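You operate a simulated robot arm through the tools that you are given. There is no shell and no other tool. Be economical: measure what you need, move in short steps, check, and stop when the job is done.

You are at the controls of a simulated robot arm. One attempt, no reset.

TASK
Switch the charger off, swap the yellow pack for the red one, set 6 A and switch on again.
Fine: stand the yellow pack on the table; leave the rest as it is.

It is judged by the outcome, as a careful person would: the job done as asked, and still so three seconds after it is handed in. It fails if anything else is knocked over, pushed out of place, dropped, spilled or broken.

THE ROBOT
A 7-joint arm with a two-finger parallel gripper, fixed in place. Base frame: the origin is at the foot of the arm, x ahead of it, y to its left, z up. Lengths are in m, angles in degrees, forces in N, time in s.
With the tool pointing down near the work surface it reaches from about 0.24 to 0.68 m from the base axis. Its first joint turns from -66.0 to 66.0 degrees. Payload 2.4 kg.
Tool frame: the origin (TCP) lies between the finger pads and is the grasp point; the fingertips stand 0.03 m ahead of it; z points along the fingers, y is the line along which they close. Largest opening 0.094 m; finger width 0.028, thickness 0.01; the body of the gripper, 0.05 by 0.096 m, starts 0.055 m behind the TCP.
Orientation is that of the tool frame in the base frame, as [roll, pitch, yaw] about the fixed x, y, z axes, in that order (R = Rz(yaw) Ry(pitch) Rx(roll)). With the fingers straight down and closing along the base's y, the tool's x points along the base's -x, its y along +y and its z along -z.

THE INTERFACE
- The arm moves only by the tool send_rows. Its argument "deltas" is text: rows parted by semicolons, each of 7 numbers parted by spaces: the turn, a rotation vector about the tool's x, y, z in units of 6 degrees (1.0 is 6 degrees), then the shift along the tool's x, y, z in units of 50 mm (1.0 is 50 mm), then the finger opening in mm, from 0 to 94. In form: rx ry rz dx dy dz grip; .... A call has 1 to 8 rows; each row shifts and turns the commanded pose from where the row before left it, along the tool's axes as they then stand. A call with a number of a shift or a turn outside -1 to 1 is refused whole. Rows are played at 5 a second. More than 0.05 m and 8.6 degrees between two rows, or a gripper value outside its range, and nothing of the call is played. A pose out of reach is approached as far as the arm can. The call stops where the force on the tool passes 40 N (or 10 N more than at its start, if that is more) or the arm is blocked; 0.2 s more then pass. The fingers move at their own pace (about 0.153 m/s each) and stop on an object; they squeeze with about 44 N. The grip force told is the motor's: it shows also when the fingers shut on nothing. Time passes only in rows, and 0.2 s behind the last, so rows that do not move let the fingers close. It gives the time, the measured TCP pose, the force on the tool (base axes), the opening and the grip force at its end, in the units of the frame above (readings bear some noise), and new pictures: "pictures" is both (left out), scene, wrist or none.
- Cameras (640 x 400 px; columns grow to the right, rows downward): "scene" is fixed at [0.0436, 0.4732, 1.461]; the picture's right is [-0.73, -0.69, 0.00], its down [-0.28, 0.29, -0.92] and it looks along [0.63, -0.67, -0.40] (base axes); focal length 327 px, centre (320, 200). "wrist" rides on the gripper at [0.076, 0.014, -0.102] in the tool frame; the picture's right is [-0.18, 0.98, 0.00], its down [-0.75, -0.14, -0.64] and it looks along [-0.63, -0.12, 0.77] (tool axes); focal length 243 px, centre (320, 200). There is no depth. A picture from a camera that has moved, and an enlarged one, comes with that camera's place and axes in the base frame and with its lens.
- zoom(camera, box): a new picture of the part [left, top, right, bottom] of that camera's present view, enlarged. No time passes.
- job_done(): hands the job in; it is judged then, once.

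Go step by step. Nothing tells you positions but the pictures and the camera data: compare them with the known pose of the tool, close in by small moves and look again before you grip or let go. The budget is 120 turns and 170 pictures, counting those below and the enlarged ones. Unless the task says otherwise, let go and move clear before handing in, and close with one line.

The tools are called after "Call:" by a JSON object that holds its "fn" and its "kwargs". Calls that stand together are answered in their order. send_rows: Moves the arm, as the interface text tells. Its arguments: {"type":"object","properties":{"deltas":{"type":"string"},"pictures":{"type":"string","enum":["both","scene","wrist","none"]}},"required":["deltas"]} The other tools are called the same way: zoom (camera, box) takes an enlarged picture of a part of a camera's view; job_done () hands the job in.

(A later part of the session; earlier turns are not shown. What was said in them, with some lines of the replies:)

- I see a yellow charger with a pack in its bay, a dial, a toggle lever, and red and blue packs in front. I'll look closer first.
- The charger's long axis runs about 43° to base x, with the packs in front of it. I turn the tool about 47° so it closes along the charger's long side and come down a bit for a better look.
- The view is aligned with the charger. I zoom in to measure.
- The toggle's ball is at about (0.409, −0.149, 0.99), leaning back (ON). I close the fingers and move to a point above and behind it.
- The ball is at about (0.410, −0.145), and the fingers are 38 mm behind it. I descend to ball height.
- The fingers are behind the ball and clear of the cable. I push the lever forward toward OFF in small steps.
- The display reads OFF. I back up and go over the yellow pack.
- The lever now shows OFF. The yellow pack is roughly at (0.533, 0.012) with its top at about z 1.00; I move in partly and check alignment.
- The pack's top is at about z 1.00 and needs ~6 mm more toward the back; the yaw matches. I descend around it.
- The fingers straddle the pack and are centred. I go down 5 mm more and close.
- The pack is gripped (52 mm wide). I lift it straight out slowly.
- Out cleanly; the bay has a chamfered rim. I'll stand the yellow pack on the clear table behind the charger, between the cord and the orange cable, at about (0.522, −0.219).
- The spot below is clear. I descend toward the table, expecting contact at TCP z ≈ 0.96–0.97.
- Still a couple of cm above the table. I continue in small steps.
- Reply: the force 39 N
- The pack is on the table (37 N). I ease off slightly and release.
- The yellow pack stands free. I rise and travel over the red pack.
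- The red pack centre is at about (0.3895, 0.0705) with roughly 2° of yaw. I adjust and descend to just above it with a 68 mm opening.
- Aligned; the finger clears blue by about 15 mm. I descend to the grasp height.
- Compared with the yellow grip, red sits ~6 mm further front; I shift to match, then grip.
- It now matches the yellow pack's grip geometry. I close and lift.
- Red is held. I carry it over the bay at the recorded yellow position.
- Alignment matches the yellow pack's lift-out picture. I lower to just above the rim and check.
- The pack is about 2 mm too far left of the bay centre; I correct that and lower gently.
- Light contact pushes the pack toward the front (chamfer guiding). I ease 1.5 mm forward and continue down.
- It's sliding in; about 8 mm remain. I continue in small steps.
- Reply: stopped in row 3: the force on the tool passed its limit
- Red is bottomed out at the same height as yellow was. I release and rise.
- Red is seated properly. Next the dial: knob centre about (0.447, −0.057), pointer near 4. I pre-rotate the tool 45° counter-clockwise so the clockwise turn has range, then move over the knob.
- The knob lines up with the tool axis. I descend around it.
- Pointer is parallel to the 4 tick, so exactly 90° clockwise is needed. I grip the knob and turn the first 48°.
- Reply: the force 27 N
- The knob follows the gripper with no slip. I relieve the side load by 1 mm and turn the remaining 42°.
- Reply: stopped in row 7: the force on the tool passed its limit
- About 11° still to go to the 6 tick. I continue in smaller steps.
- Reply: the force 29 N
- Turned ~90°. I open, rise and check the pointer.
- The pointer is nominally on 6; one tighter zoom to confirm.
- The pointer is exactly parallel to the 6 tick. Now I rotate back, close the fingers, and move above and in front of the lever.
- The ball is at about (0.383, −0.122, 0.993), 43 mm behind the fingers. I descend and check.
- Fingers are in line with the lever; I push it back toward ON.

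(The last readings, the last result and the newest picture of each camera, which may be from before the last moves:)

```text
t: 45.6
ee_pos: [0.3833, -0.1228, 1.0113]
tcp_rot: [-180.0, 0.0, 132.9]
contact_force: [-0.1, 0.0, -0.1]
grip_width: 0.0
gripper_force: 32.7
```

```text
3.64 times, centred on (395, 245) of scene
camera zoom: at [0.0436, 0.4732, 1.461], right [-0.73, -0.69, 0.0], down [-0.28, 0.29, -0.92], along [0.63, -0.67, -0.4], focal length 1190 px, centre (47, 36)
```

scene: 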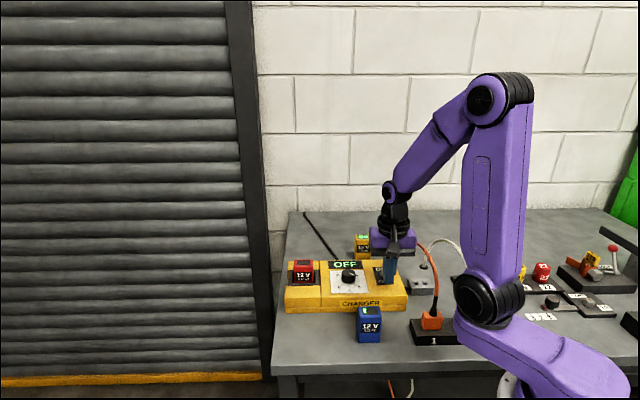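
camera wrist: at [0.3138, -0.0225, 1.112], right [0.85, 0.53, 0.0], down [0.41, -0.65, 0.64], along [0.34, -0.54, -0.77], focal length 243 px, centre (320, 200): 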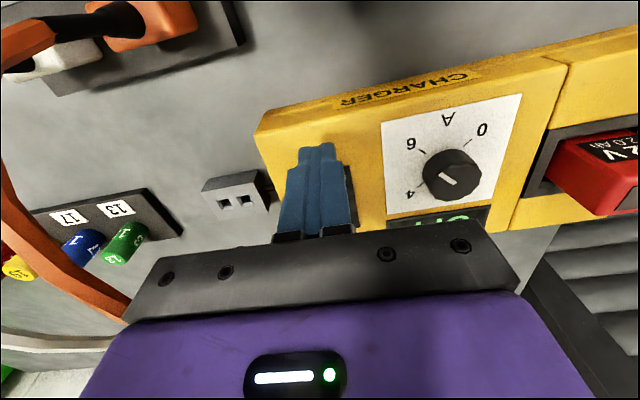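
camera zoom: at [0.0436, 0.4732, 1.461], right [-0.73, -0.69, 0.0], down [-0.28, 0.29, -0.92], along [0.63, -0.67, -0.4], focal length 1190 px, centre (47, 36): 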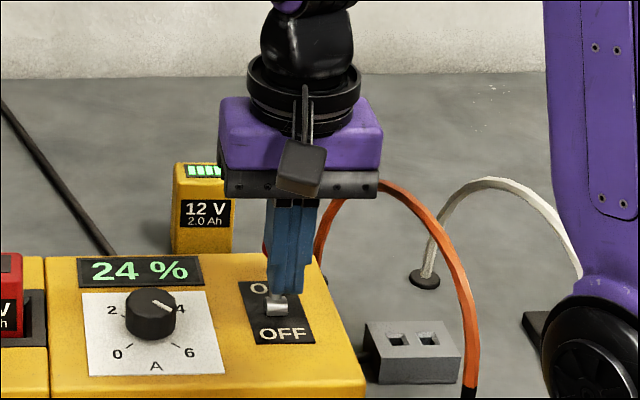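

The display shows 24 % — the charger is on and charging. I back off and rise clear, then verify.

Call:
{"fn": "send_rows", "kwargs": {"deltas": "0 0 0 0.2 0 0 0;0 0 0 0.2 0 0 0;0 0 0 0 0 -0.8 0;0 0 0 0 0 -0.9 0;0 0 0 0 0 -0.9 0;0 0 0 0.6 0 0 0;0 0 0 0 0 0 0"}}

Call:
{"fn": "zoom", "kwargs": {"camera": "scene", "box": [270, 220, 430, 350]}}

Call:
{"fn": "zoom", "kwargs": {"camera": "scene", "box": [335, 255, 400, 305]}}

```text
t: 47.2
ee_pos: [0.3494, -0.084, 1.1407]
tcp_rot: [-179.8, 0.1, 132.8]
contact_force: [0.6, 0.5, -0.5]
grip_width: 0.0
gripper_force: 32.9
camera wrist: at [0.3083, -0.0183, 1.2438], right [0.85, 0.53, 0.0], down [0.41, -0.65, 0.64], along [0.34, -0.54, -0.77], focal length 243 px, centre (320, 200)
```

scene: 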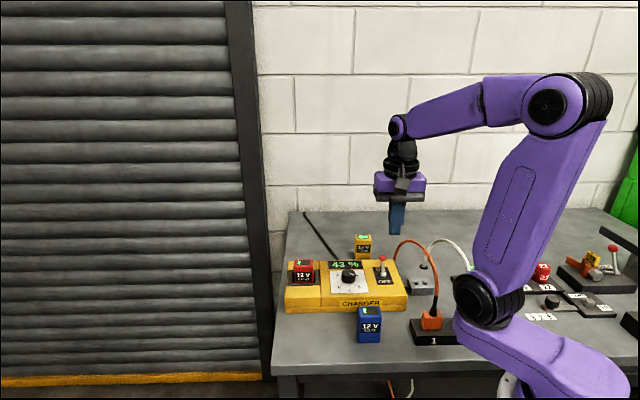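
wrist: 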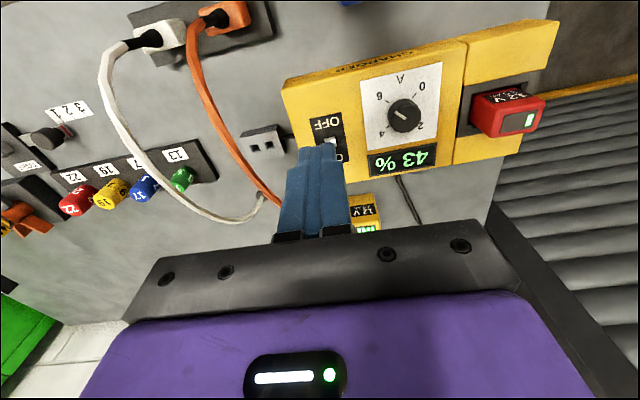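

```text
3.08 times, centred on (350, 285) of scene
camera zoom: at [0.0435, 0.4732, 1.461], right [-0.73, -0.69, 0.0], down [-0.28, 0.29, -0.92], along [0.63, -0.67, -0.4], focal length 1007 px, centre (228, -62)
```

zoom: 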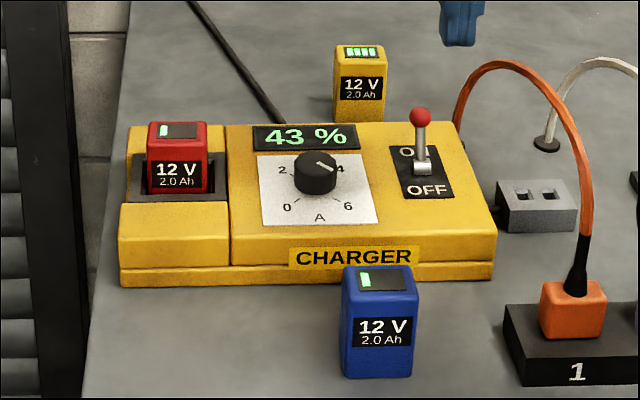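

```text
8.00 times, centred on (368, 280) of scene
camera zoom: at [0.0435, 0.4732, 1.461], right [-0.73, -0.69, 0.0], down [-0.28, 0.29, -0.92], along [0.63, -0.67, -0.4], focal length 2619 px, centre (-60, -440)
```

zoom: 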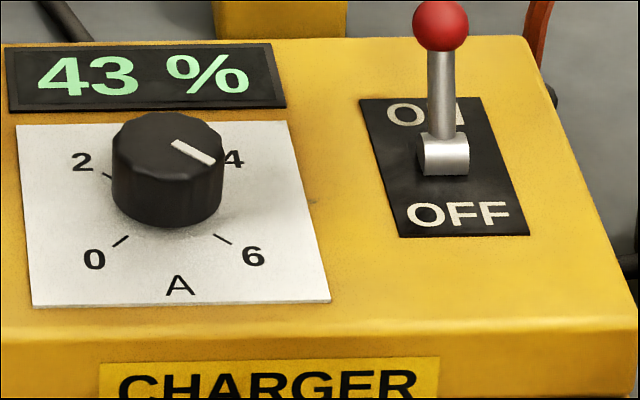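

The red pack is charging (43 %), the lever is ON, the dial is on 6, the yellow pack is standing on the table, the blue pack is untouched and the arm is clear.

Call:
{"fn": "job_done", "kwargs": {}}

```text
The job is handed in.
```

Job done: I switched the charger off, swapped the yellow pack for the red one, set 6 A and switched it on again. The red pack was charging at last look (43 %), and the yellow pack is standing on the table behind the charger.
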